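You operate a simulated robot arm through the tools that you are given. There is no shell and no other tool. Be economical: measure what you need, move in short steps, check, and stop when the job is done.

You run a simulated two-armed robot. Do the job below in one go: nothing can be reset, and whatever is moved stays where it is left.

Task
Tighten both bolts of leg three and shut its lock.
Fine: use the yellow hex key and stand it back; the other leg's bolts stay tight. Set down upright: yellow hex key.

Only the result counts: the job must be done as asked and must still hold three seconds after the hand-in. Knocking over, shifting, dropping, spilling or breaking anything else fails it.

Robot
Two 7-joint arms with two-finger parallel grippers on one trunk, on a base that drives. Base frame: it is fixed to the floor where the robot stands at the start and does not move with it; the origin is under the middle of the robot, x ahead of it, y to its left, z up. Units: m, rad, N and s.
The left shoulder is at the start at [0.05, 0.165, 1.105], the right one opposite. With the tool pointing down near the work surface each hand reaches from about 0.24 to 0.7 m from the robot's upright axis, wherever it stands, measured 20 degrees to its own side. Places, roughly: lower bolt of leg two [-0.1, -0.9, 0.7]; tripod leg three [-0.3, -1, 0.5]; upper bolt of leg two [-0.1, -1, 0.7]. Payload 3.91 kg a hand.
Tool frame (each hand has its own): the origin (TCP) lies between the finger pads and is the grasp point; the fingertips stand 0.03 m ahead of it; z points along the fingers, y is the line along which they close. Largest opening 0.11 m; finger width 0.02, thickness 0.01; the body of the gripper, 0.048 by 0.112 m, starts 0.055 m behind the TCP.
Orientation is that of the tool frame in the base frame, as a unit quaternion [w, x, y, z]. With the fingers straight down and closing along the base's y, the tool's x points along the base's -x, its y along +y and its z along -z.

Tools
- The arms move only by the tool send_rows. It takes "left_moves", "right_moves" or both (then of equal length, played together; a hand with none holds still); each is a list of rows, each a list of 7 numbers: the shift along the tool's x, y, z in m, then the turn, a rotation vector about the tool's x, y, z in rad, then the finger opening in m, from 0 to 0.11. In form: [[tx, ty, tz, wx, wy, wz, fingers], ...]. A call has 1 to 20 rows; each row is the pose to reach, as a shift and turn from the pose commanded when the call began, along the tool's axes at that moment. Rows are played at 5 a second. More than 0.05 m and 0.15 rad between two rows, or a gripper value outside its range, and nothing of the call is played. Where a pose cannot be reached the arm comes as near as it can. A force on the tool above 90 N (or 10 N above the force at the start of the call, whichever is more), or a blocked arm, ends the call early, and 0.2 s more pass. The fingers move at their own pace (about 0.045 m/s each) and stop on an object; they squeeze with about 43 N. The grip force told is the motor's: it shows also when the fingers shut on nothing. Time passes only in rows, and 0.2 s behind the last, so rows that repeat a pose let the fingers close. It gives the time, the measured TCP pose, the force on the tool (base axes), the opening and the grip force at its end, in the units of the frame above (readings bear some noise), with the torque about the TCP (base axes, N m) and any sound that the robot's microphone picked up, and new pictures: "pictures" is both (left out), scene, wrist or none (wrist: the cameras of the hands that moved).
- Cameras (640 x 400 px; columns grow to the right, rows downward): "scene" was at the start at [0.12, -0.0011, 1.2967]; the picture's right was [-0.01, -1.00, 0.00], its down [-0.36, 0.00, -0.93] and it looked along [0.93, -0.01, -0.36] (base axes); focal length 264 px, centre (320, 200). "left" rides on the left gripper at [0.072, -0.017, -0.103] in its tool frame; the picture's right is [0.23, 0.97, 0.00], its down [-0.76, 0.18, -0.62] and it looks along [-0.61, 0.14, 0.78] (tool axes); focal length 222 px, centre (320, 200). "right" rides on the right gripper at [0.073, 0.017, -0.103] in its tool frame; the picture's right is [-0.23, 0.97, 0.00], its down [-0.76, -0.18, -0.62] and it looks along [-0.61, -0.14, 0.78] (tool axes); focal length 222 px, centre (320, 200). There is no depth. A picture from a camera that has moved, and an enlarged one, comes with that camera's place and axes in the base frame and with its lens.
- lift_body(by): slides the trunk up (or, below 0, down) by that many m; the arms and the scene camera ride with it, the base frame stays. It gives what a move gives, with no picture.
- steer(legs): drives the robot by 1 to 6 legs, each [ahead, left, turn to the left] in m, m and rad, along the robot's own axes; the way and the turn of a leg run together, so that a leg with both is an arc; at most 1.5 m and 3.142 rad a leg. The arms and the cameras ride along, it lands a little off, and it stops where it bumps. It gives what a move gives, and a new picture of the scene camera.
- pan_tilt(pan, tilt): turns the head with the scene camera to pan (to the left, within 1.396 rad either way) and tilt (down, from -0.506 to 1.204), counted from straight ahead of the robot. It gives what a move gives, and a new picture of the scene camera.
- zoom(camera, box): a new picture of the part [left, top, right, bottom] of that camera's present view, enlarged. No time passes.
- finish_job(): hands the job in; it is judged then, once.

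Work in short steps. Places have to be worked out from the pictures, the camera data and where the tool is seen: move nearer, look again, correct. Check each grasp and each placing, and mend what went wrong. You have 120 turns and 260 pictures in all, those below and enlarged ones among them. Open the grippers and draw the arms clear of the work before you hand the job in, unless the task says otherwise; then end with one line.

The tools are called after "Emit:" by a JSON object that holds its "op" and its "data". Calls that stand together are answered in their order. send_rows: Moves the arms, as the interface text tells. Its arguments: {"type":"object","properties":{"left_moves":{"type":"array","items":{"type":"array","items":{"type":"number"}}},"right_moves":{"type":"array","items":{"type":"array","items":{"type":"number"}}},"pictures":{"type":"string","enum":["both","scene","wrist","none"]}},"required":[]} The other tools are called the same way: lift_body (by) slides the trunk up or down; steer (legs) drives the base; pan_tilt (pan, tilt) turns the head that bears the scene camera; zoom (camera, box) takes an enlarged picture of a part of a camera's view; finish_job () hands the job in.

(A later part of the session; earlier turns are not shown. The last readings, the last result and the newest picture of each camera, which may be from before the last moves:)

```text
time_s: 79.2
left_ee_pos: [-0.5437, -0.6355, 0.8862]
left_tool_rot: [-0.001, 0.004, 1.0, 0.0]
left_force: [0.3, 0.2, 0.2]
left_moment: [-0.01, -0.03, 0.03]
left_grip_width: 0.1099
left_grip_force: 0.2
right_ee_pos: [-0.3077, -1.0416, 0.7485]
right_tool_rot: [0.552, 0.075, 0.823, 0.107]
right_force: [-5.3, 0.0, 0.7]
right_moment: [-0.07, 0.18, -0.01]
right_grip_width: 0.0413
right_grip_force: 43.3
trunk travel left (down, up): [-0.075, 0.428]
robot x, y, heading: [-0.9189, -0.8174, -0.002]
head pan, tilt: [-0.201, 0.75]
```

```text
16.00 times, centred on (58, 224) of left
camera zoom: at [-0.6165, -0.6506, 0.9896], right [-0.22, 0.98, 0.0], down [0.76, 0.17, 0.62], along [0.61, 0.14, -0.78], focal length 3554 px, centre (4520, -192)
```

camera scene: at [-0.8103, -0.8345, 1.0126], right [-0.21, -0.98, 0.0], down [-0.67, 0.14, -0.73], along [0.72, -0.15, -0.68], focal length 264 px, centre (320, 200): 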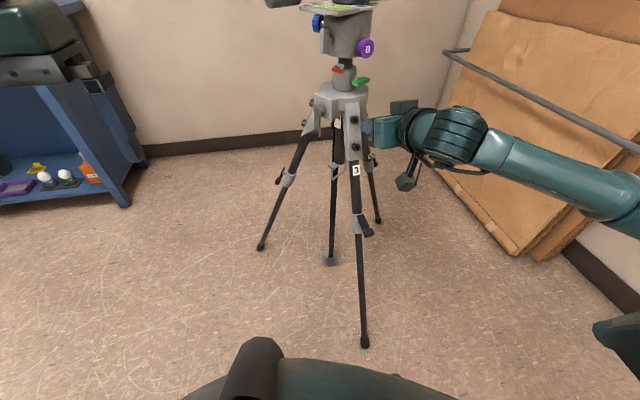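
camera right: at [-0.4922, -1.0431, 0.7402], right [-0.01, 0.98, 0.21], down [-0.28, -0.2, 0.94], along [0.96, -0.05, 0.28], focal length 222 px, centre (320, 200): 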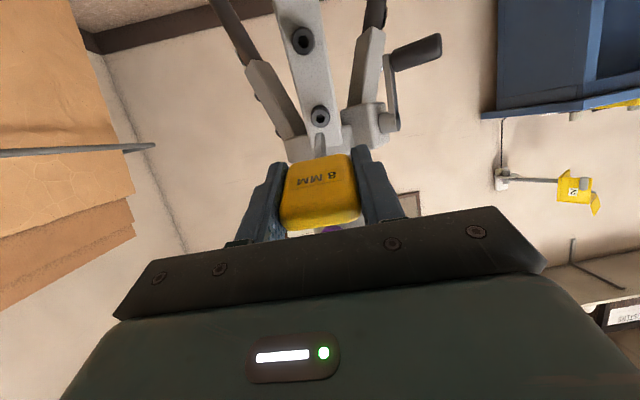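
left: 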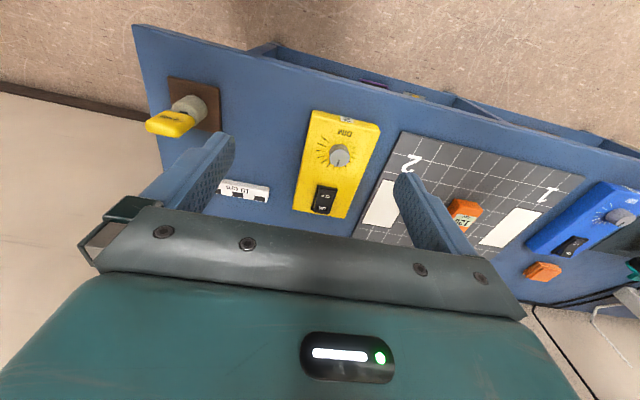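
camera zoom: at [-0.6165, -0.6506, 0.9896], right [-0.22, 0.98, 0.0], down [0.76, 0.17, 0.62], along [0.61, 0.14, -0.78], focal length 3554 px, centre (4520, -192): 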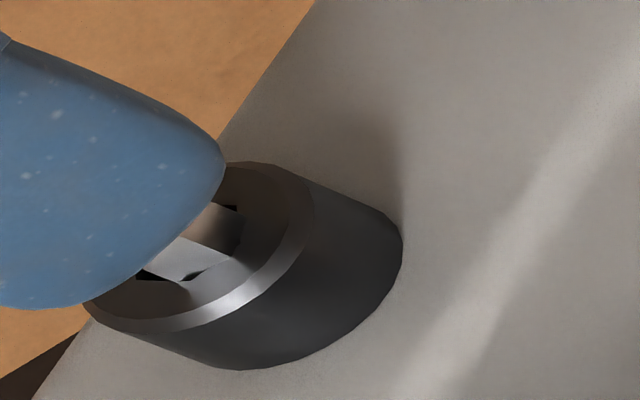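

The key seems to rotate without the bolt now. I turn a further 0.45 rad and look whether it engages.

Emit:
{"op": "send_rows", "data": {"right_moves": [[0, 0, 0, 0, 0, 0.15, 0], [0, 0, 0, 0, 0, 0.3, 0], [0, 0, 0, 0, 0, 0.45, 0]], "pictures": "none"}}

Emit:
{"op": "zoom", "data": {"camera": "right", "box": [305, 122, 333, 150]}}

Emit:
{"op": "zoom", "data": {"camera": "left", "box": [45, 212, 70, 237]}}

```text
time_s: 80.0
left_ee_pos: [-0.5451, -0.6344, 0.8852]
left_tool_rot: [-0.001, 0.004, 1.0, 0.0]
left_force: [0.8, -0.3, -0.7]
left_moment: [0.0, -0.02, 0.01]
left_grip_width: 0.11
left_grip_force: 0.0
right_ee_pos: [-0.3086, -1.0424, 0.7494]
right_tool_rot: [0.514, 0.258, 0.785, 0.228]
right_force: [-3.8, -0.8, -0.8]
right_moment: [-0.01, 0.16, -0.02]
right_grip_width: 0.0414
right_grip_force: 43.1
trunk travel left (down, up): [-0.075, 0.428]
robot x, y, heading: [-0.9202, -0.8151, -0.009]
head pan, tilt: [-0.201, 0.75]
```

```text
14.29 times, centred on (319, 136) of right
camera zoom: at [-0.425, -0.9921, 0.7466], right [0.24, 0.6, 0.76], down [-0.35, -0.68, 0.64], along [0.9, -0.43, 0.04], focal length 3173 px, centre (334, 1114)
```

zoom: 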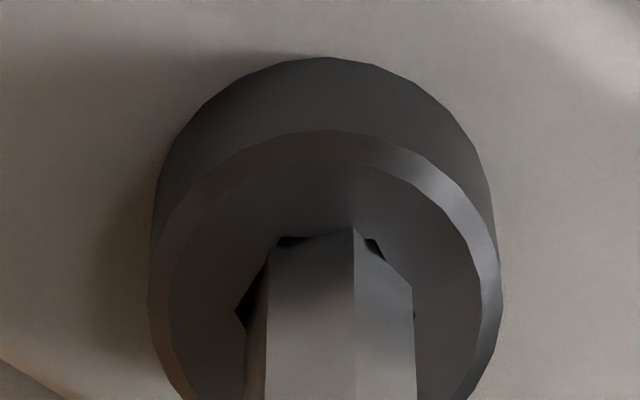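

```text
16.00 times, centred on (58, 224) of left
camera zoom: at [-0.6164, -0.6506, 0.9896], right [-0.22, 0.98, 0.0], down [0.76, 0.17, 0.62], along [0.61, 0.14, -0.78], focal length 3554 px, centre (4520, -192)
```

zoom: 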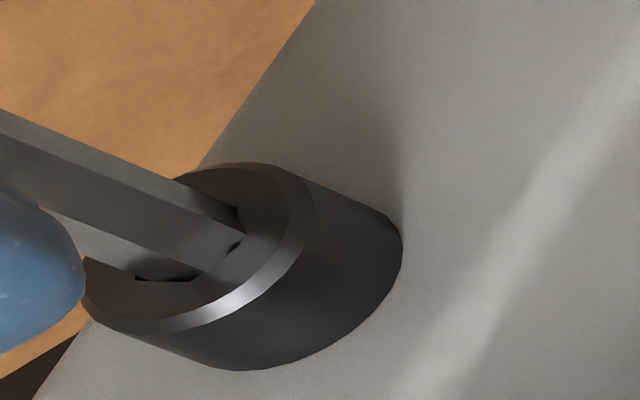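

The bolt stays put while the key spins with no torque – maybe it is already tight. I test on the untouched lower bolt: withdraw, unwind, move down 65 mm along the leg.

Emit:
{"op": "send_rows", "data": {"right_moves": [[0, 0, -0.015, 0, 0, 0, 0], [0, 0, -0.03, 0, 0, 0, 0], [0, 0, -0.045, 0, 0, -0.1, 0], [0, 0, -0.05, 0, 0, -0.25, 0], [0, 0, -0.05, 0, 0, -0.4, 0], [0, 0, -0.05, 0, 0, -0.55, 0], [0, 0, -0.05, 0, 0, -0.7, 0], [0, 0, -0.05, 0, 0, -0.73, 0]], "pictures": "none"}}

Emit:
{"op": "send_rows", "data": {"right_moves": [[0.022, 0, 0, 0, 0, 0, 0], [0.044, 0, 0, 0, 0, 0, 0], [0.0655, 0, 0, 0, 0, 0, 0], [0.0655, 0, 0, 0, 0, 0, 0]], "pictures": "none"}}

Emit:
{"op": "zoom", "data": {"camera": "right", "box": [300, 90, 340, 150]}}

Emit:
{"op": "zoom", "data": {"camera": "left", "box": [0, 165, 100, 250]}}

```text
time_s: 81.8
left_ee_pos: [-0.544, -0.6347, 0.8853]
left_tool_rot: [0.0, 0.003, 1.0, 0.0]
left_force: [0.6, -0.2, 0.8]
left_moment: [-0.02, 0.0, 0.01]
left_grip_width: 0.1101
left_grip_force: 0.2
right_ee_pos: [-0.3547, -1.0464, 0.7666]
right_tool_rot: [0.562, -0.041, 0.826, 0.027]
right_force: [-0.3, -0.4, -1.2]
right_moment: [-0.01, 0.02, 0.02]
right_grip_width: 0.0414
right_grip_force: 43.0
trunk travel left (down, up): [-0.075, 0.428]
robot x, y, heading: [-0.9213, -0.8187, -0.009]
head pan, tilt: [-0.201, 0.75]
```

```text
time_s: 82.8
left_ee_pos: [-0.5429, -0.6365, 0.8858]
left_tool_rot: [0.0, 0.004, 1.0, 0.0]
left_force: [0.3, 0.0, -0.2]
left_moment: [0.02, -0.01, -0.02]
left_grip_width: 0.1097
left_grip_force: 0.1
right_ee_pos: [-0.379, -1.0622, 0.7096]
right_tool_rot: [0.563, -0.044, 0.825, 0.032]
right_force: [-0.6, 0.1, -0.9]
right_moment: [-0.01, 0.0, -0.02]
right_grip_width: 0.0416
right_grip_force: 42.7
right hand out of reach, approached as far as the arm can: row 3, 4
trunk travel left (down, up): [-0.075, 0.428]
robot x, y, heading: [-0.9174, -0.82, -0.004]
head pan, tilt: [-0.201, 0.75]
```

```text
6.67 times, centred on (320, 120) of right
camera zoom: at [-0.5014, -1.0588, 0.6802], right [-0.02, 0.98, 0.21], down [-0.28, -0.21, 0.94], along [0.96, -0.04, 0.28], focal length 1481 px, centre (320, 733)
```

zoom: 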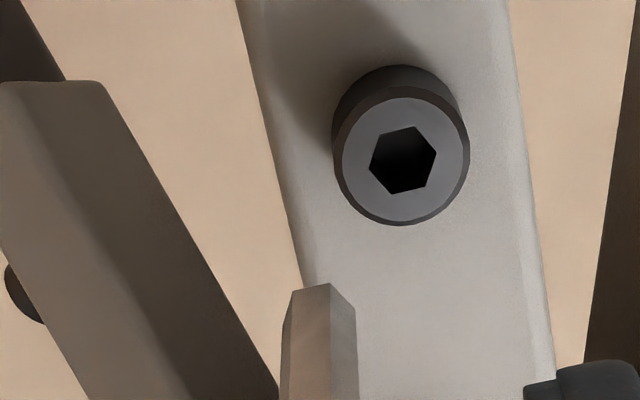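

```text
4.71 times, centred on (50, 208) of left
camera zoom: at [-0.6162, -0.6507, 0.9895], right [-0.22, 0.98, 0.0], down [0.76, 0.17, 0.62], along [0.61, 0.14, -0.78], focal length 1045 px, centre (1591, 165)
```

zoom: 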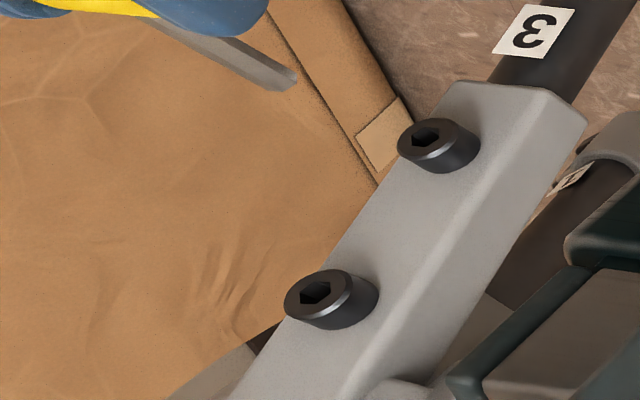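

The arm can't go that low; I move back up, lower the trunk 6 cm, and look again.

Emit:
{"op": "send_rows", "data": {"right_moves": [[-0.015, 0.004, -0.01, 0, 0, 0, 0], [-0.035, 0.009, -0.015, 0, 0, 0, 0], [-0.05, 0.013, -0.015, 0, 0, 0, 0]], "pictures": "none"}}

Emit:
{"op": "lift_body", "data": {"by": -0.06}}

Emit:
{"op": "zoom", "data": {"camera": "right", "box": [295, 80, 345, 155]}}

Emit:
{"op": "zoom", "data": {"camera": "left", "box": [0, 125, 120, 225]}}

```text
time_s: 83.6
left_ee_pos: [-0.5435, -0.6351, 0.8859]
left_tool_rot: [0.0, 0.002, 1.0, 0.0]
left_force: [0.6, 0.6, 0.0]
left_moment: [-0.04, 0.02, 0.0]
left_grip_width: 0.11
left_grip_force: 0.0
right_ee_pos: [-0.3758, -1.049, 0.7631]
right_tool_rot: [0.562, -0.04, 0.825, 0.028]
right_force: [0.1, 0.2, -1.3]
right_moment: [0.0, 0.0, -0.02]
right_grip_width: 0.0416
right_grip_force: 42.9
trunk travel left (down, up): [-0.075, 0.428]
robot x, y, heading: [-0.9199, -0.8173, -0.006]
head pan, tilt: [-0.201, 0.75]
```

```text
time_s: 84.6
left_ee_pos: [-0.5439, -0.6348, 0.8249]
left_tool_rot: [0.0, 0.004, 1.0, 0.0]
left_force: [-0.8, 0.5, 0.0]
left_moment: [-0.04, -0.01, 0.01]
left_grip_width: 0.1097
left_grip_force: 0.0
right_ee_pos: [-0.3766, -1.0495, 0.7033]
right_tool_rot: [0.563, -0.04, 0.825, 0.028]
right_force: [-0.7, -0.3, -0.8]
right_moment: [0.02, 0.01, -0.02]
right_grip_width: 0.0416
right_grip_force: 43.3
trunk travel left (down, up): [-0.015, 0.488]
robot x, y, heading: [-0.919, -0.8185, -0.008]
head pan, tilt: [-0.201, 0.75]
```

```text
5.33 times, centred on (320, 118) of right
camera zoom: at [-0.4988, -1.044, 0.6734], right [-0.01, 0.98, 0.21], down [-0.28, -0.21, 0.94], along [0.96, -0.05, 0.28], focal length 1185 px, centre (320, 640)
```

zoom: 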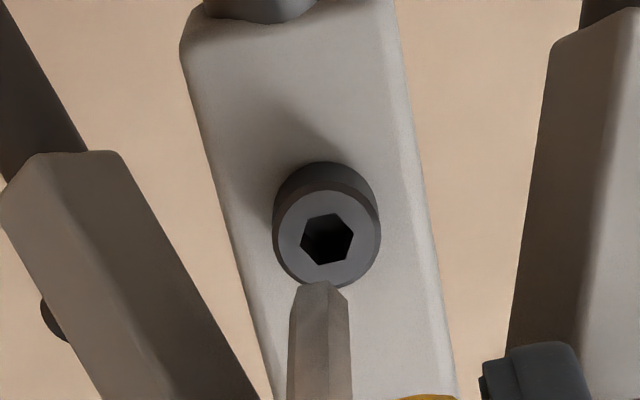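

```text
4.00 times, centred on (60, 175) of left
camera zoom: at [-0.6163, -0.6506, 0.9295], right [-0.22, 0.98, 0.0], down [0.76, 0.17, 0.62], along [0.61, 0.14, -0.78], focal length 888 px, centre (1360, 300)
```

zoom: 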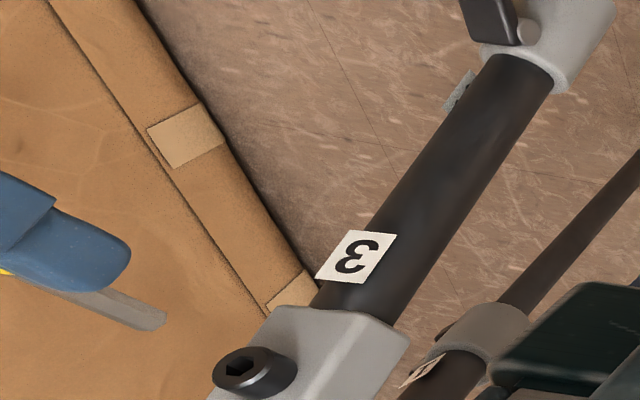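

Emit:
{"op": "zoom", "data": {"camera": "left", "box": [0, 190, 60, 230]}}

```text
10.00 times, centred on (30, 210) of left
camera zoom: at [-0.6163, -0.6506, 0.9295], right [-0.22, 0.98, 0.0], down [0.76, 0.17, 0.62], along [0.61, 0.14, -0.78], focal length 2221 px, centre (3220, 100)
```

zoom: 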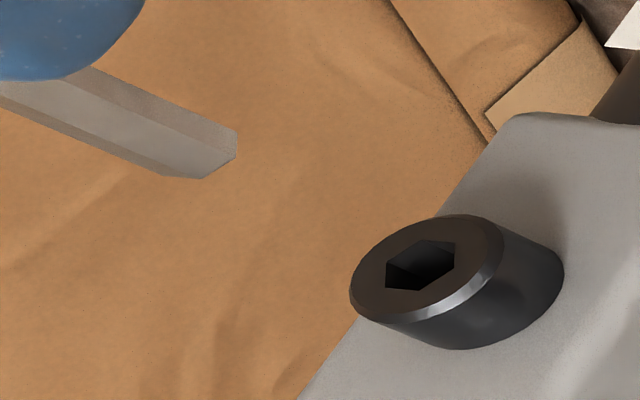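

Lower bolt has the same phase. Correct (-2.8 mm x, +1.3 mm y, +0.08 rad) and advance to near the mouth.

Emit:
{"op": "send_rows", "data": {"right_moves": [[-0.0028, 0.0013, 0.01, 0, 0, 0.08, 0], [-0.0028, 0.0013, 0.02, 0, 0, 0.08, 0], [-0.0028, 0.0013, 0.03, 0, 0, 0.08, 0], [-0.0028, 0.0013, 0.03, 0, 0, 0.08, 0]], "pictures": "none"}}

Emit:
{"op": "zoom", "data": {"camera": "left", "box": [15, 195, 65, 235]}}

Emit:
{"op": "zoom", "data": {"camera": "right", "box": [300, 105, 340, 145]}}

```text
time_s: 85.6
left_ee_pos: [-0.5441, -0.6352, 0.826]
left_tool_rot: [0.0, 0.003, 1.0, 0.0]
left_force: [0.6, 0.2, 0.9]
left_moment: [0.01, 0.01, 0.0]
left_grip_width: 0.1101
left_grip_force: 0.1
right_ee_pos: [-0.347, -1.0455, 0.6941]
right_tool_rot: [0.56, -0.007, 0.827, 0.05]
right_force: [0.3, -0.2, -0.3]
right_moment: [-0.01, -0.02, -0.02]
right_grip_width: 0.0417
right_grip_force: 43.4
trunk travel left (down, up): [-0.015, 0.488]
robot x, y, heading: [-0.9205, -0.8153, -0.011]
head pan, tilt: [-0.201, 0.75]
```

```text
10.00 times, centred on (40, 215) of left
camera zoom: at [-0.6162, -0.6506, 0.9294], right [-0.22, 0.98, 0.0], down [0.76, 0.17, 0.62], along [0.61, 0.14, -0.78], focal length 2221 px, centre (3120, 50)
```

zoom: 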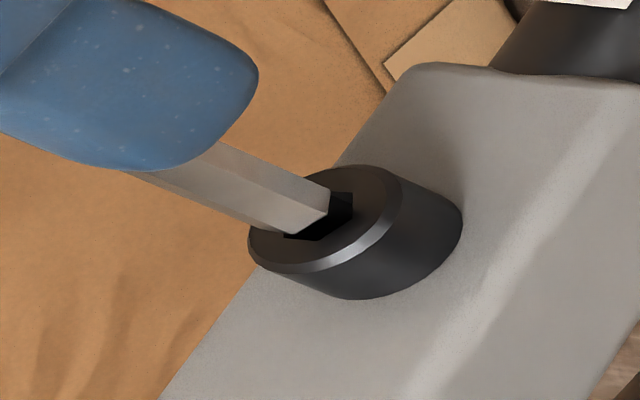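

```text
10.00 times, centred on (320, 125) of right
camera zoom: at [-0.4698, -1.0342, 0.6664], right [0.02, 0.96, 0.28], down [-0.28, -0.27, 0.92], along [0.96, -0.1, 0.26], focal length 2221 px, centre (320, 950)
```

zoom: 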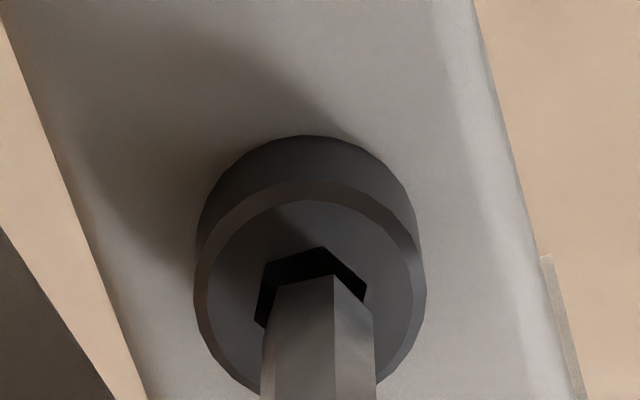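

Near the mouth. Small corrections, then insert 10 mm.

Emit:
{"op": "send_rows", "data": {"right_moves": [[0.0006, -0.0006, 0.0, 0, 0, -0.06, 0], [0.0006, -0.0006, 0.003, 0, 0, -0.06, 0], [0.0006, -0.0006, 0.006, 0, 0, -0.06, 0], [0.0006, -0.0006, 0.009, 0, 0, -0.06, 0], [0.0006, -0.0006, 0.012, 0, 0, -0.06, 0]], "pictures": "none"}}

Emit:
{"op": "send_rows", "data": {"right_moves": [[0, 0, 0.001, 0, 0, 0, 0], [0, 0, 0.002, 0, 0, 0, 0], [0, 0, 0.003, 0, 0, 0, 0]], "pictures": "none"}}

Emit:
{"op": "zoom", "data": {"camera": "left", "box": [15, 195, 65, 235]}}

Emit:
{"op": "zoom", "data": {"camera": "right", "box": [300, 110, 340, 150]}}

```text
time_s: 86.8
left_ee_pos: [-0.5427, -0.6361, 0.8264]
left_tool_rot: [0.0, 0.003, 1.0, 0.0]
left_force: [0.3, 0.4, -0.6]
left_moment: [-0.01, -0.01, -0.02]
left_grip_width: 0.11
left_grip_force: 0.1
right_ee_pos: [-0.336, -1.0439, 0.6897]
right_tool_rot: [0.561, -0.033, 0.826, 0.033]
right_force: [-0.6, -0.5, -0.8]
right_moment: [0.0, 0.01, 0.0]
right_grip_width: 0.0411
right_grip_force: 43.0
trunk travel left (down, up): [-0.015, 0.488]
robot x, y, heading: [-0.9134, -0.814, -0.012]
head pan, tilt: [-0.201, 0.75]
```

```text
time_s: 87.6
left_ee_pos: [-0.5424, -0.6352, 0.8244]
left_tool_rot: [0.0, 0.002, 1.0, 0.0]
left_force: [0.3, -0.3, 0.1]
left_moment: [0.02, -0.02, 0.01]
left_grip_width: 0.11
left_grip_force: 0.0
right_ee_pos: [-0.3319, -1.0432, 0.688]
right_tool_rot: [0.561, -0.033, 0.826, 0.034]
right_force: [-0.7, -0.6, -0.3]
right_moment: [-0.02, -0.02, 0.02]
right_grip_width: 0.0416
right_grip_force: 43.0
trunk travel left (down, up): [-0.015, 0.488]
robot x, y, heading: [-0.9181, -0.8154, -0.008]
head pan, tilt: [-0.201, 0.75]
```

```text
10.00 times, centred on (40, 215) of left
camera zoom: at [-0.6162, -0.6506, 0.9295], right [-0.22, 0.98, 0.0], down [0.76, 0.17, 0.62], along [0.61, 0.14, -0.78], focal length 2221 px, centre (3120, 50)
```

zoom: 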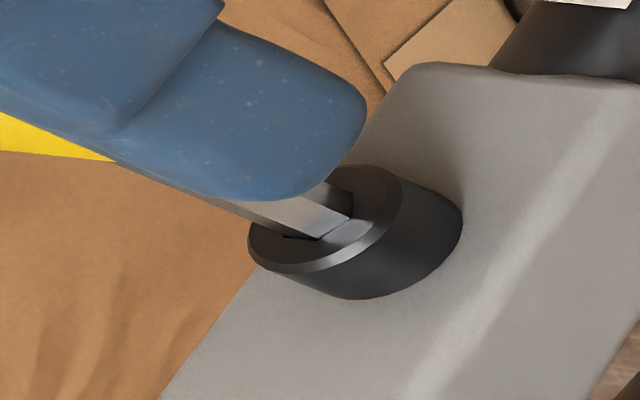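

```text
10.00 times, centred on (320, 130) of right
camera zoom: at [-0.4562, -1.0373, 0.6588], right [-0.01, 0.97, 0.23], down [-0.28, -0.22, 0.93], along [0.96, -0.06, 0.27], focal length 2221 px, centre (320, 900)
```

zoom: 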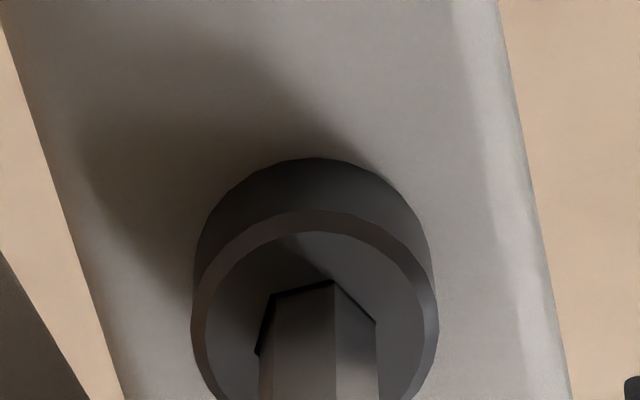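

Inserted and matched in phase. Turn +0.3 rad and check whether this bolt follows.

Emit:
{"op": "send_rows", "data": {"right_moves": [[0, 0, 0.001, 0, 0, 0.1, 0], [0, 0, 0.001, 0, 0, 0.2, 0], [0, 0, 0.001, 0, 0, 0.3, 0]], "pictures": "none"}}

Emit:
{"op": "zoom", "data": {"camera": "left", "box": [15, 195, 65, 235]}}

Emit:
{"op": "zoom", "data": {"camera": "right", "box": [300, 120, 340, 160]}}

```text
time_s: 88.4
left_ee_pos: [-0.5438, -0.6349, 0.8261]
left_tool_rot: [0.0, 0.003, 1.0, -0.001]
left_force: [-0.8, 1.4, -0.2]
left_moment: [0.03, 0.01, 0.01]
left_grip_width: 0.11
left_grip_force: 0.1
right_ee_pos: [-0.3332, -1.0439, 0.6875]
right_tool_rot: [0.55, 0.092, 0.822, 0.117]
right_force: [-10.3, -3.5, -0.9]
right_moment: [-0.19, 0.32, -0.2]
right_grip_width: 0.0416
right_grip_force: 42.7
trunk travel left (down, up): [-0.015, 0.488]
robot x, y, heading: [-0.9145, -0.814, -0.009]
head pan, tilt: [-0.201, 0.75]
```

```text
10.00 times, centred on (40, 215) of left
camera zoom: at [-0.6167, -0.6508, 0.9297], right [-0.22, 0.98, 0.0], down [0.76, 0.17, 0.62], along [0.61, 0.14, -0.78], focal length 2221 px, centre (3120, 50)
```

zoom: 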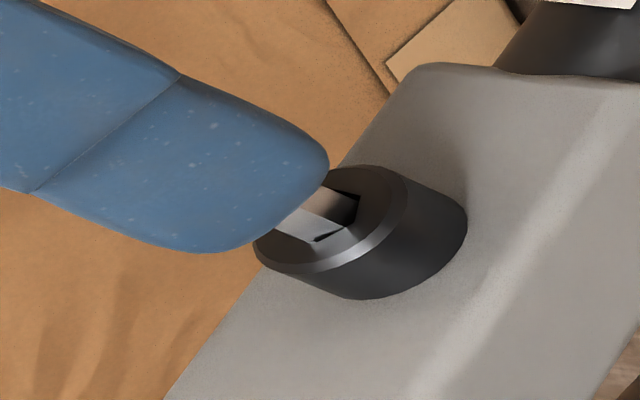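

```text
10.00 times, centred on (320, 140) of right
camera zoom: at [-0.4547, -1.0169, 0.6672], right [0.11, 0.87, 0.49], down [-0.29, -0.44, 0.85], along [0.95, -0.23, 0.21], focal length 2221 px, centre (320, 800)
```

zoom: 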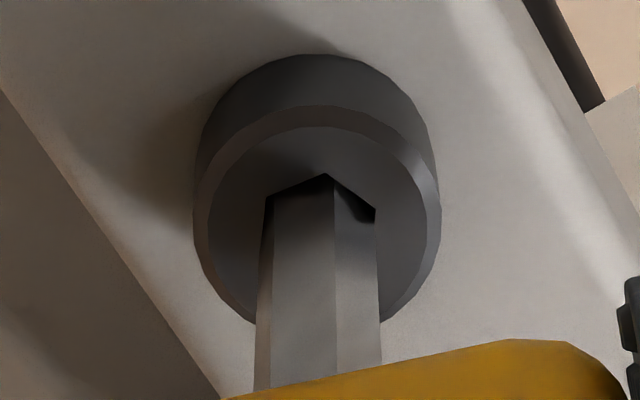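

Here the socket did follow the key (upper one didn't), so the upper bolt is likely already tight. Continue turning the lower bolt.

Emit:
{"op": "send_rows", "data": {"right_moves": [[0, 0, -0.001, 0, 0, 0.12, 0], [0, 0, -0.001, 0, 0, 0.24, 0], [0, 0, -0.001, 0, 0, 0.36, 0], [0, 0, -0.001, 0, 0, 0.48, 0], [0, 0, -0.001, 0, 0, 0.6, 0]], "pictures": "none"}}

Emit:
{"op": "zoom", "data": {"camera": "left", "box": [15, 195, 65, 235]}}

Emit:
{"op": "zoom", "data": {"camera": "right", "box": [300, 120, 340, 160]}}

```text
time_s: 89.6
left_ee_pos: [-0.5437, -0.6341, 0.8255]
left_tool_rot: [0.0, 0.004, 1.0, 0.0]
left_force: [1.0, 0.1, -0.8]
left_moment: [0.02, -0.05, 0.01]
left_grip_width: 0.1102
left_grip_force: 0.1
right_ee_pos: [-0.3331, -1.0432, 0.6882]
right_tool_rot: [0.491, 0.333, 0.757, 0.274]
right_force: [-3.9, -6.0, -2.8]
right_moment: [-0.22, 0.29, -0.39]
right_grip_width: 0.0415
right_grip_force: 43.0
trunk travel left (down, up): [-0.015, 0.488]
robot x, y, heading: [-0.9195, -0.8175, -0.007]
head pan, tilt: [-0.201, 0.75]
```

```text
10.00 times, centred on (40, 215) of left
camera zoom: at [-0.6162, -0.6509, 0.9295], right [-0.22, 0.98, 0.0], down [0.76, 0.17, 0.62], along [0.61, 0.14, -0.78], focal length 2221 px, centre (3120, 50)
```

zoom: 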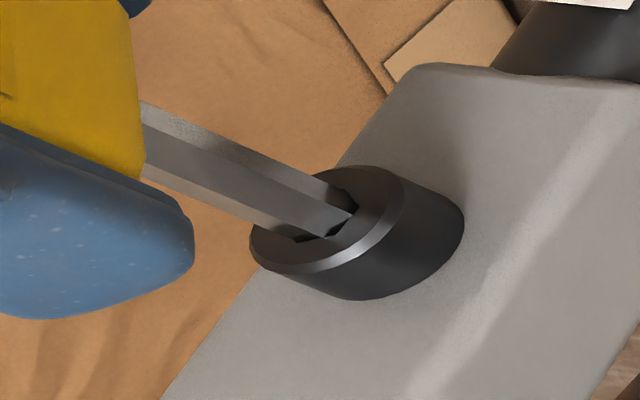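

```text
10.00 times, centred on (320, 140) of right
camera zoom: at [-0.4456, -0.987, 0.6976], right [0.29, 0.44, 0.85], down [-0.39, -0.76, 0.52], along [0.87, -0.49, -0.05], focal length 2221 px, centre (320, 800)
```

zoom: 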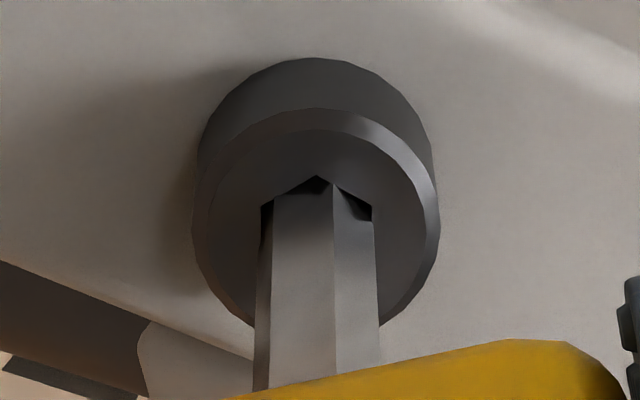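

The lower bolt turns with the key (constant small lag). Continue with force relief.

Emit:
{"op": "send_rows", "data": {"right_moves": [[-0.0006, -0.0005, -0.0004, 0, 0, 0.12, 0], [-0.0006, -0.0005, -0.0004, 0, 0, 0.24, 0], [-0.0006, -0.0005, -0.0004, 0, 0, 0.36, 0], [-0.0006, -0.0005, -0.0004, 0, 0, 0.48, 0], [-0.0006, -0.0005, -0.0004, 0, 0, 0.6, 0]], "pictures": "none"}}

Emit:
{"op": "zoom", "data": {"camera": "right", "box": [300, 120, 340, 160]}}

```text
time_s: 90.8
left_ee_pos: [-0.5429, -0.6358, 0.8249]
left_tool_rot: [-0.001, 0.003, 1.0, 0.0]
left_force: [0.0, 0.0, 0.8]
left_moment: [-0.02, 0.01, 0.02]
left_grip_width: 0.1098
left_grip_force: 0.0
right_ee_pos: [-0.3346, -1.0451, 0.6872]
right_tool_rot: [0.386, 0.541, 0.627, 0.407]
right_force: [3.8, -1.2, -6.0]
right_moment: [-0.07, 0.4, -0.04]
right_grip_width: 0.0414
right_grip_force: 42.9
trunk travel left (down, up): [-0.015, 0.488]
robot x, y, heading: [-0.9162, -0.8151, -0.002]
head pan, tilt: [-0.201, 0.75]
```

```text
10.00 times, centred on (320, 140) of right
camera zoom: at [-0.4307, -0.9804, 0.7381], right [0.38, -0.14, 0.91], down [-0.55, -0.83, 0.1], along [0.74, -0.54, -0.39], focal length 2221 px, centre (320, 800)
```

zoom: 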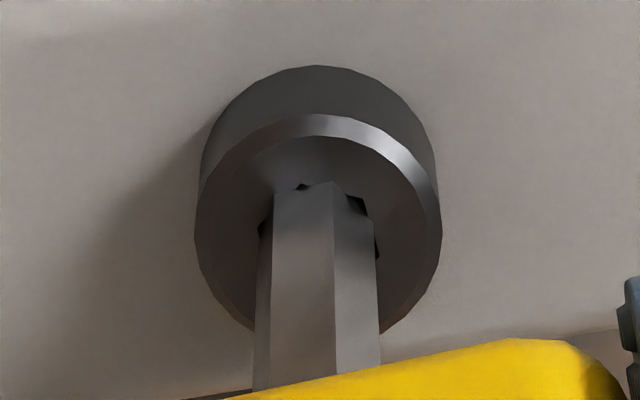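

Emit:
{"op": "send_rows", "data": {"right_moves": [[0, 0, 0.0004, 0, 0, 0.1, 0], [0, 0, 0.0004, 0, 0, 0.2, 0], [0, 0, 0.0004, 0, 0, 0.3, 0]], "pictures": "none"}}

Emit:
{"op": "zoom", "data": {"camera": "right", "box": [300, 120, 340, 160]}}

Emit:
{"op": "zoom", "data": {"camera": "left", "box": [30, 200, 60, 230]}}

```text
time_s: 91.6
left_ee_pos: [-0.5421, -0.636, 0.8241]
left_tool_rot: [-0.001, 0.004, 1.0, 0.0]
left_force: [-0.2, 0.1, -0.3]
left_moment: [0.01, -0.03, -0.02]
left_grip_width: 0.11
left_grip_force: 0.0
right_ee_pos: [-0.3343, -1.0428, 0.6871]
right_tool_rot: [0.322, 0.629, 0.538, 0.46]
right_force: [-2.7, -0.2, -7.8]
right_moment: [0.02, 0.52, -0.03]
right_grip_width: 0.0416
right_grip_force: 42.9
trunk travel left (down, up): [-0.015, 0.488]
robot x, y, heading: [-0.9192, -0.8143, -0.002]
head pan, tilt: [-0.201, 0.75]
```

```text
10.00 times, centred on (320, 140) of right
camera zoom: at [-0.4223, -0.9869, 0.7576], right [0.37, -0.43, 0.82], down [-0.64, -0.76, -0.11], along [0.67, -0.49, -0.56], focal length 2221 px, centre (320, 800)
```

zoom: 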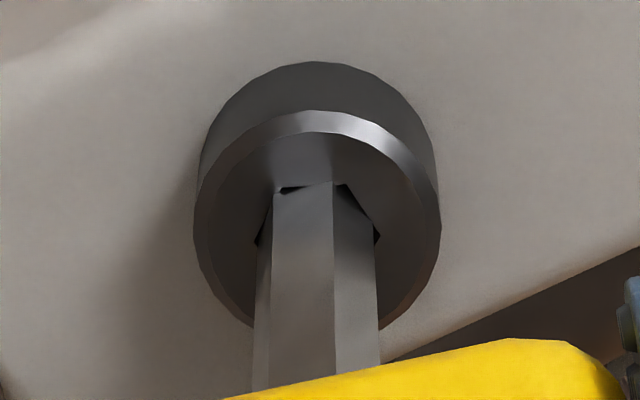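

```text
13.33 times, centred on (45, 215) of left
camera zoom: at [-0.6158, -0.6508, 0.9293], right [-0.22, 0.98, 0.0], down [0.76, 0.17, 0.62], along [0.61, 0.14, -0.78], focal length 2962 px, centre (3987, 0)
```

zoom: 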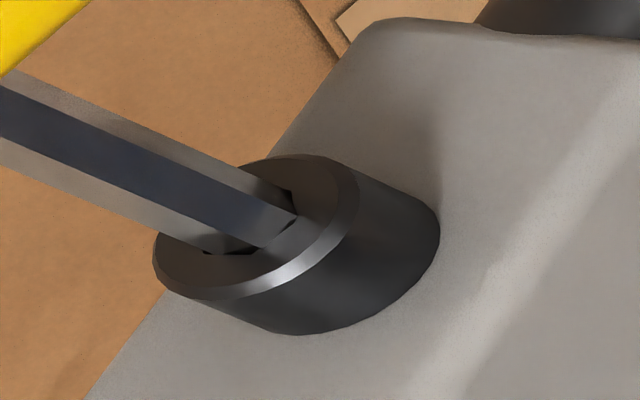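

The lower bolt seems to have stopped after ~60° of turn (like the upper one). I turn a bit more to be sure, with relief, then withdraw.

Emit:
{"op": "send_rows", "data": {"right_moves": [[-0.0002, -0.0012, 0, 0, 0, 0.12, 0], [-0.0002, -0.0012, 0, 0, 0, 0.24, 0], [-0.0002, -0.0012, 0, 0, 0, 0.36, 0], [-0.0002, -0.0012, 0, 0, 0, 0.48, 0], [-0.0002, -0.0012, 0, 0, 0, 0.6, 0], [-0.0002, -0.0012, 0, 0, 0, 0.72, 0]], "pictures": "none"}}

Emit:
{"op": "zoom", "data": {"camera": "left", "box": [30, 200, 60, 230]}}

```text
time_s: 93.0
left_ee_pos: [-0.542, -0.6357, 0.8245]
left_tool_rot: [0.0, 0.004, 1.0, 0.0]
left_force: [0.5, 1.1, -0.2]
left_moment: [0.01, -0.02, -0.02]
left_grip_width: 0.1097
left_grip_force: 0.2
right_ee_pos: [-0.3331, -1.0437, 0.6861]
right_tool_rot: [0.138, 0.777, 0.282, 0.545]
right_force: [-4.1, -0.1, -5.5]
right_moment: [-0.1, 0.53, 0.08]
right_grip_width: 0.0415
right_grip_force: 42.6
trunk travel left (down, up): [-0.015, 0.488]
robot x, y, heading: [-0.9184, -0.817, -0.01]
head pan, tilt: [-0.201, 0.75]
```

```text
13.33 times, centred on (45, 215) of left
camera zoom: at [-0.616, -0.6507, 0.9294], right [-0.22, 0.98, 0.0], down [0.76, 0.17, 0.62], along [0.61, 0.14, -0.78], focal length 2962 px, centre (3987, 0)
```

zoom: 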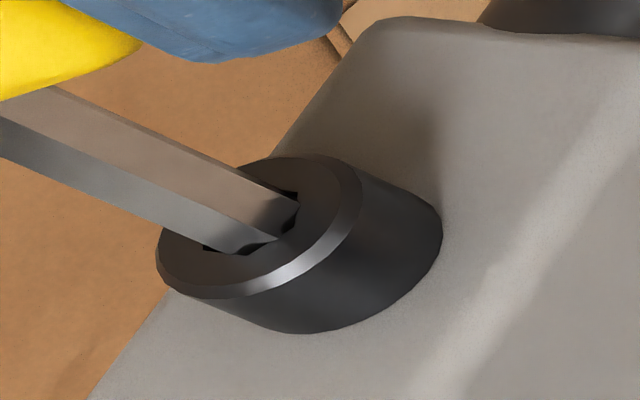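

The socket stayed fixed over this last 0.7 rad: the bolt is home. Withdraw the key and compare.

Emit:
{"op": "send_rows", "data": {"right_moves": [[0, 0, -0.01, 0, 0, 0, 0], [0, 0, -0.025, 0, 0, 0, 0], [0, 0, -0.045, 0, 0, 0, 0], [0, 0, -0.07, 0, 0, 0, 0], [0, 0, -0.1, 0, 0, 0, 0]], "pictures": "scene"}}

Emit:
{"op": "zoom", "data": {"camera": "right", "box": [250, 40, 390, 180]}}

Emit:
{"op": "zoom", "data": {"camera": "scene", "box": [320, 60, 390, 130]}}

```text
time_s: 94.2
left_ee_pos: [-0.5437, -0.6369, 0.8261]
left_tool_rot: [0.0, 0.004, 1.0, 0.0]
left_force: [0.0, 0.7, 0.1]
left_moment: [0.01, 0.03, 0.0]
left_grip_width: 0.11
left_grip_force: 0.0
right_ee_pos: [-0.4268, -1.0538, 0.7256]
right_tool_rot: [0.14, 0.777, 0.283, 0.545]
right_force: [0.1, -0.2, 0.0]
right_moment: [-0.02, -0.02, -0.01]
right_grip_width: 0.0412
right_grip_force: 42.6
trunk travel left (down, up): [-0.015, 0.488]
robot x, y, heading: [-0.9184, -0.821, -0.002]
head pan, tilt: [-0.201, 0.75]
camera scene: at [-0.8103, -0.8344, 0.9526], right [-0.21, -0.98, 0.0], down [-0.67, 0.14, -0.73], along [0.72, -0.15, -0.68], focal length 264 px, centre (320, 200)
```

scene: 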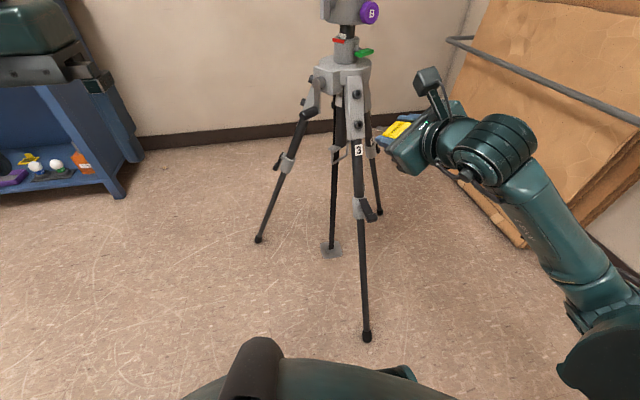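

```text
2.86 times, centred on (320, 110) of right
camera zoom: at [-0.4989, -1.0335, 0.8268], right [0.22, -0.91, 0.34], down [-0.82, -0.37, -0.45], along [0.53, -0.17, -0.83], focal length 635 px, centre (320, 457)
```

zoom: 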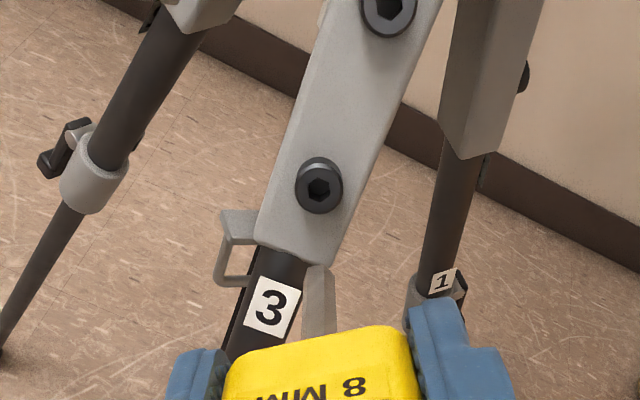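

```text
5.71 times, centred on (355, 95) of scene
camera zoom: at [-0.8103, -0.8344, 0.9526], right [-0.21, -0.98, 0.0], down [-0.67, 0.14, -0.73], along [0.72, -0.15, -0.68], focal length 1511 px, centre (120, 800)
```

zoom: 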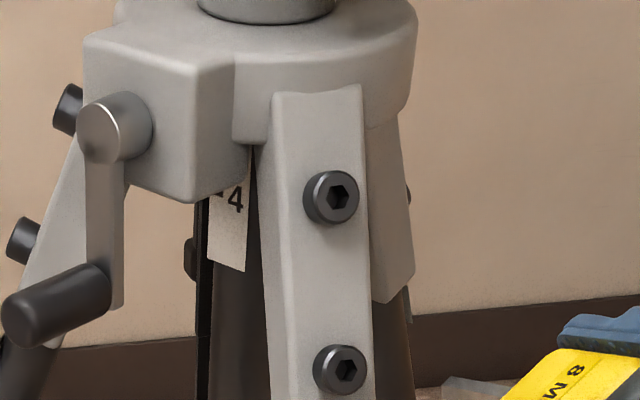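

Both bolts are home with equal phase. Now the lock lever of leg three: look closely.

Emit:
{"op": "zoom", "data": {"camera": "scene", "box": [335, 180, 405, 240]}}

Emit:
{"op": "zoom", "data": {"camera": "left", "box": [40, 60, 190, 200]}}

Emit:
{"op": "zoom", "data": {"camera": "scene", "box": [260, 120, 390, 240]}}

```text
6.67 times, centred on (370, 210) of scene
camera zoom: at [-0.8103, -0.8344, 0.9526], right [-0.21, -0.98, 0.0], down [-0.67, 0.14, -0.73], along [0.72, -0.15, -0.68], focal length 1763 px, centre (-13, 133)
```

zoom: 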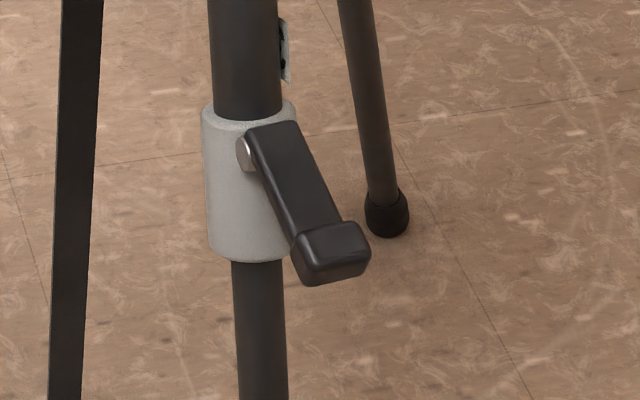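

```text
2.86 times, centred on (115, 130) of left
camera zoom: at [-0.6162, -0.6506, 0.9294], right [-0.22, 0.98, 0.0], down [0.76, 0.17, 0.62], along [0.61, 0.14, -0.78], focal length 635 px, centre (906, 400)
```

zoom: 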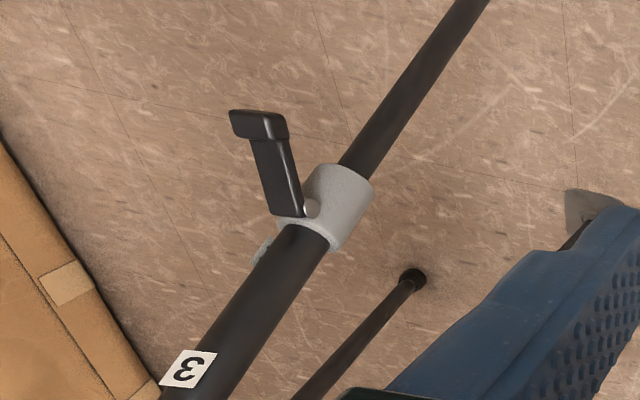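

```text
3.33 times, centred on (325, 180) of scene
camera zoom: at [-0.8103, -0.8344, 0.9526], right [-0.21, -0.98, 0.0], down [-0.67, 0.14, -0.73], along [0.72, -0.15, -0.68], focal length 882 px, centre (303, 267)
```

zoom: 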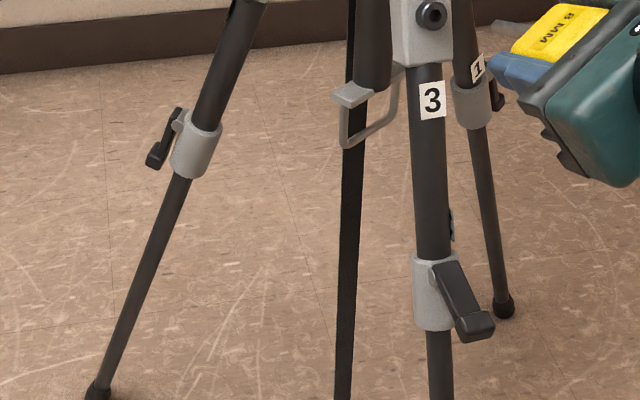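

Lever tip ≈(-0.402,-1.049,0.483), pivot ≈(-0.347,-1.034,0.484): it must swing down along the leg. I'll use the empty left hand; first retract the right hand and shift the robot 0.3 m to the right.

Emit:
{"op": "send_rows", "data": {"right_moves": [[0, 0, -0.03, 0, 0, 0, 0], [0, 0, -0.06, 0, 0, 0, 0], [0, 0, -0.08, 0, 0, 0, 0]], "pictures": "none"}}

Emit:
{"op": "steer", "data": {"legs": [[-0.04, -0.3, 0]]}}

Emit:
{"op": "pan_tilt", "data": {"pan": 0.15, "tilt": 0.8}}

```text
time_s: 95.0
left_ee_pos: [-0.5439, -0.636, 0.8263]
left_tool_rot: [0.0, 0.003, 1.0, 0.0]
left_force: [-0.3, 0.1, 0.4]
left_moment: [0.03, -0.02, -0.03]
left_grip_width: 0.1099
left_grip_force: 0.1
right_ee_pos: [-0.4718, -1.0635, 0.754]
right_tool_rot: [0.14, 0.776, 0.284, 0.545]
right_force: [1.1, -0.4, -0.1]
right_moment: [-0.01, -0.02, 0.02]
right_grip_width: 0.0414
right_grip_force: 42.8
right hand out of reach, approached as far as the arm can: row 2, 3
trunk travel left (down, up): [-0.015, 0.488]
robot x, y, heading: [-0.9194, -0.8189, -0.011]
head pan, tilt: [-0.201, 0.75]
```

```text
time_s: 97.1
left_ee_pos: [-0.5842, -0.9301, 0.8246]
left_tool_rot: [0.0, 0.004, 1.0, 0.0]
left_force: [-1.7, 0.1, 0.4]
left_moment: [-0.03, 0.0, -0.02]
left_grip_width: 0.1103
left_grip_force: 0.1
right_ee_pos: [-0.5127, -1.3598, 0.7542]
right_tool_rot: [0.14, 0.777, 0.284, 0.545]
right_force: [0.0, 0.6, 0.3]
right_moment: [0.03, 0.0, 0.01]
right_grip_width: 0.0415
right_grip_force: 42.5
trunk travel left (down, up): [-0.015, 0.488]
robot x, y, heading: [-0.9608, -1.1131, -0.009]
head pan, tilt: [-0.201, 0.75]
camera scene: at [-0.852, -1.1295, 0.9526], right [-0.21, -0.98, 0.0], down [-0.67, 0.14, -0.73], along [0.72, -0.15, -0.68], focal length 264 px, centre (320, 200)
```

scene: 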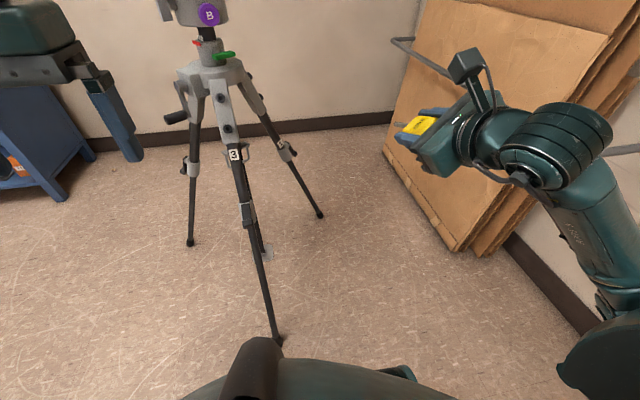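

```text
time_s: 97.9
left_ee_pos: [-0.5857, -0.9293, 0.8259]
left_tool_rot: [0.0, 0.002, 1.0, 0.0]
left_force: [-0.5, -0.4, -0.4]
left_moment: [0.01, 0.0, 0.02]
left_grip_width: 0.1098
left_grip_force: 0.0
right_ee_pos: [-0.513, -1.3587, 0.7543]
right_tool_rot: [0.139, 0.777, 0.283, 0.545]
right_force: [0.0, 0.8, -0.8]
right_moment: [-0.02, 0.01, 0.0]
right_grip_width: 0.0418
right_grip_force: 43.0
trunk travel left (down, up): [-0.015, 0.488]
robot x, y, heading: [-0.963, -1.115, -0.004]
head pan, tilt: [0.15, 0.799]
camera scene: at [-0.8533, -1.101, 0.9486], right [0.14, -0.99, 0.0], down [-0.71, -0.1, -0.7], along [0.69, 0.1, -0.72], focal length 264 px, centre (320, 200)
```

scene: 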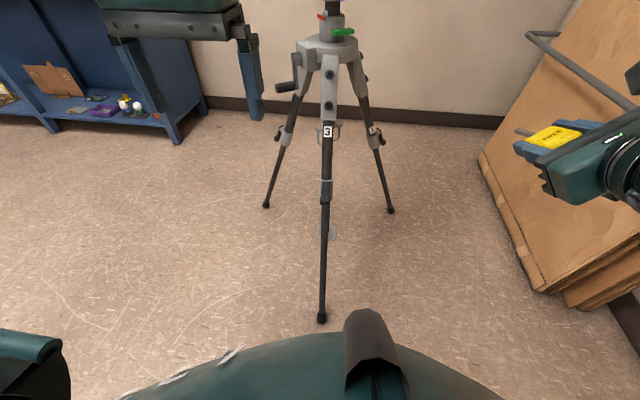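

The lever sits where computed. I bring the closed left hand over the lever tip, fingertips ~5 cm above it.

Emit:
{"op": "send_rows", "data": {"left_moves": [[-0.03, -0.02, 0.02, 0, 0, 0, 0.05], [-0.06, -0.04, 0.05, 0, 0, 0, 0.0], [-0.09, -0.06, 0.08, 0, 0, 0, 0.0], [-0.12, -0.08, 0.11, 0, 0, 0, 0.0], [-0.15, -0.1, 0.14, 0, 0, 0, 0.0], [-0.175, -0.119, 0.17, 0, 0, 0, 0.0], [-0.187, -0.119, 0.2, 0, 0, 0, 0.0], [-0.187, -0.119, 0.235, 0, 0, 0, 0.0], [-0.187, -0.119, 0.26, 0, 0, 0, 0.0], [-0.187, -0.119, 0.26, 0, 0, 0, 0.0]], "pictures": "both"}}

Emit:
{"op": "zoom", "data": {"camera": "scene", "box": [290, 130, 370, 230]}}

```text
time_s: 100.1
left_ee_pos: [-0.3978, -1.0518, 0.5641]
left_tool_rot: [0.0, 0.002, 1.0, 0.0]
left_force: [0.9, -0.6, -0.3]
left_moment: [0.0, 0.02, -0.02]
left_grip_width: 0.0
left_grip_force: 37.8
right_ee_pos: [-0.5126, -1.3608, 0.7543]
right_tool_rot: [0.14, 0.777, 0.283, 0.545]
right_force: [0.2, -0.2, -1.8]
right_moment: [-0.03, 0.02, 0.02]
right_grip_width: 0.0415
right_grip_force: 43.2
trunk travel left (down, up): [-0.015, 0.488]
robot x, y, heading: [-0.9625, -1.1135, -0.006]
head pan, tilt: [0.15, 0.799]
camera scene: at [-0.8533, -1.1009, 0.9486], right [0.14, -0.99, 0.0], down [-0.71, -0.1, -0.7], along [0.69, 0.1, -0.72], focal length 264 px, centre (320, 200)
camera left: at [-0.4711, -1.0662, 0.668], right [-0.22, 0.98, 0.0], down [0.76, 0.17, 0.62], along [0.61, 0.14, -0.78], focal length 222 px, centre (320, 200)
```

scene: 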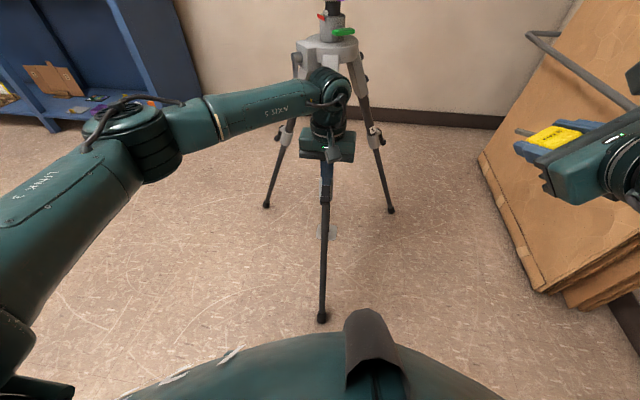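
left: 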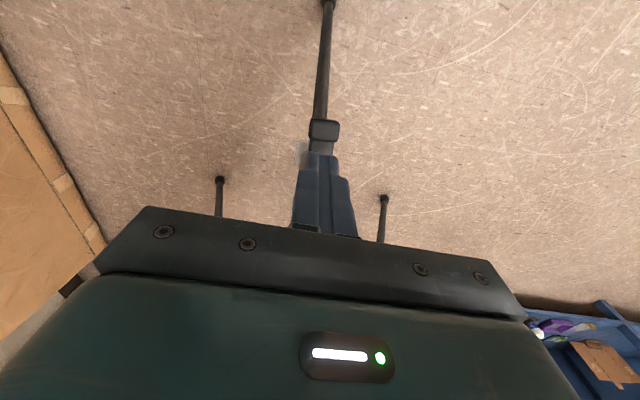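

```text
4.00 times, centred on (330, 180) of scene
camera zoom: at [-0.8533, -1.1009, 0.9486], right [0.14, -0.99, 0.0], down [-0.71, -0.1, -0.7], along [0.69, 0.1, -0.72], focal length 1058 px, centre (280, 280)
```

zoom: 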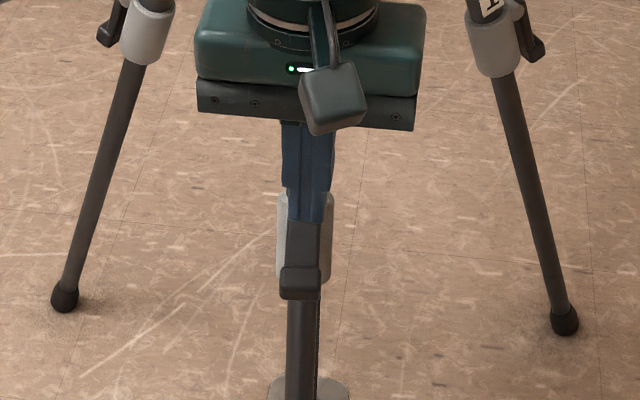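

Lever tip is at (-0.404,-1.046). I press down in small steps, shifting slightly toward the leg.

Emit:
{"op": "send_rows", "data": {"left_moves": [[0, 0.004, 0.02, 0, 0, 0, 0], [0, 0.004, 0.035, 0, 0, 0, 0], [0, 0.004, 0.048, 0, 0, 0, 0], [-0.002, 0.004, 0.06, 0, 0, 0, 0], [-0.005, 0.004, 0.072, 0, 0, 0, 0], [-0.008, 0.004, 0.084, 0, 0, 0, 0]], "pictures": "wrist"}}

Emit:
{"op": "zoom", "data": {"camera": "scene", "box": [290, 150, 370, 230]}}

```text
time_s: 101.5
left_ee_pos: [-0.3901, -1.047, 0.4802]
left_tool_rot: [0.0, 0.002, 1.0, -0.001]
left_force: [2.8, 1.0, 3.1]
left_moment: [0.05, -0.12, -0.04]
left_grip_width: 0.0002
left_grip_force: 38.0
right_ee_pos: [-0.5132, -1.3593, 0.7547]
right_tool_rot: [0.14, 0.777, 0.283, 0.545]
right_force: [-0.4, 1.0, -1.3]
right_moment: [-0.02, -0.02, 0.01]
right_grip_width: 0.0413
right_grip_force: 43.5
trunk travel left (down, up): [-0.015, 0.488]
robot x, y, heading: [-0.9616, -1.112, -0.006]
head pan, tilt: [0.15, 0.799]
camera left: at [-0.4629, -1.062, 0.5847], right [-0.22, 0.98, 0.0], down [0.76, 0.17, 0.62], along [0.61, 0.14, -0.78], focal length 222 px, centre (320, 200)
```

left: 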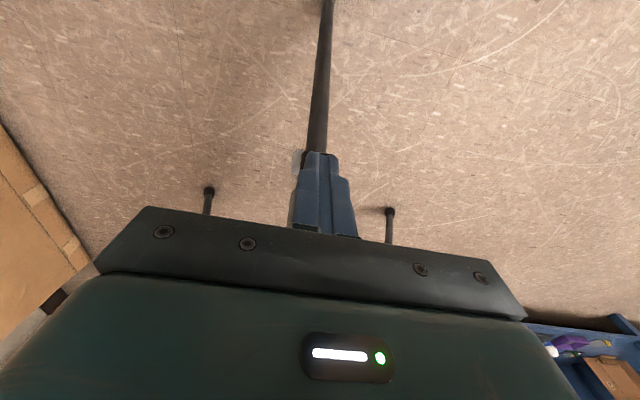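

```text
5.00 times, centred on (330, 190) of scene
camera zoom: at [-0.8534, -1.1009, 0.9487], right [0.14, -0.99, 0.0], down [-0.71, -0.1, -0.7], along [0.69, 0.1, -0.72], focal length 1322 px, centre (270, 250)
```

zoom: 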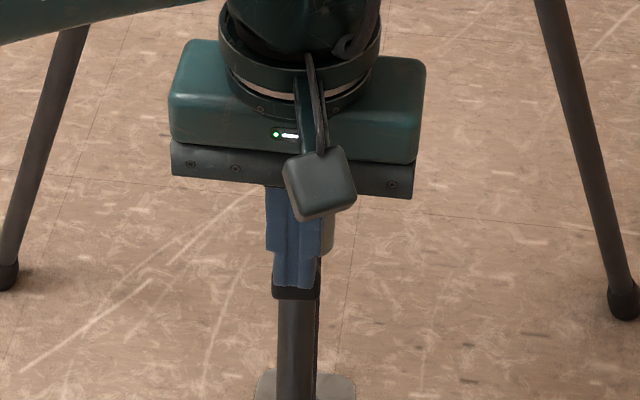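

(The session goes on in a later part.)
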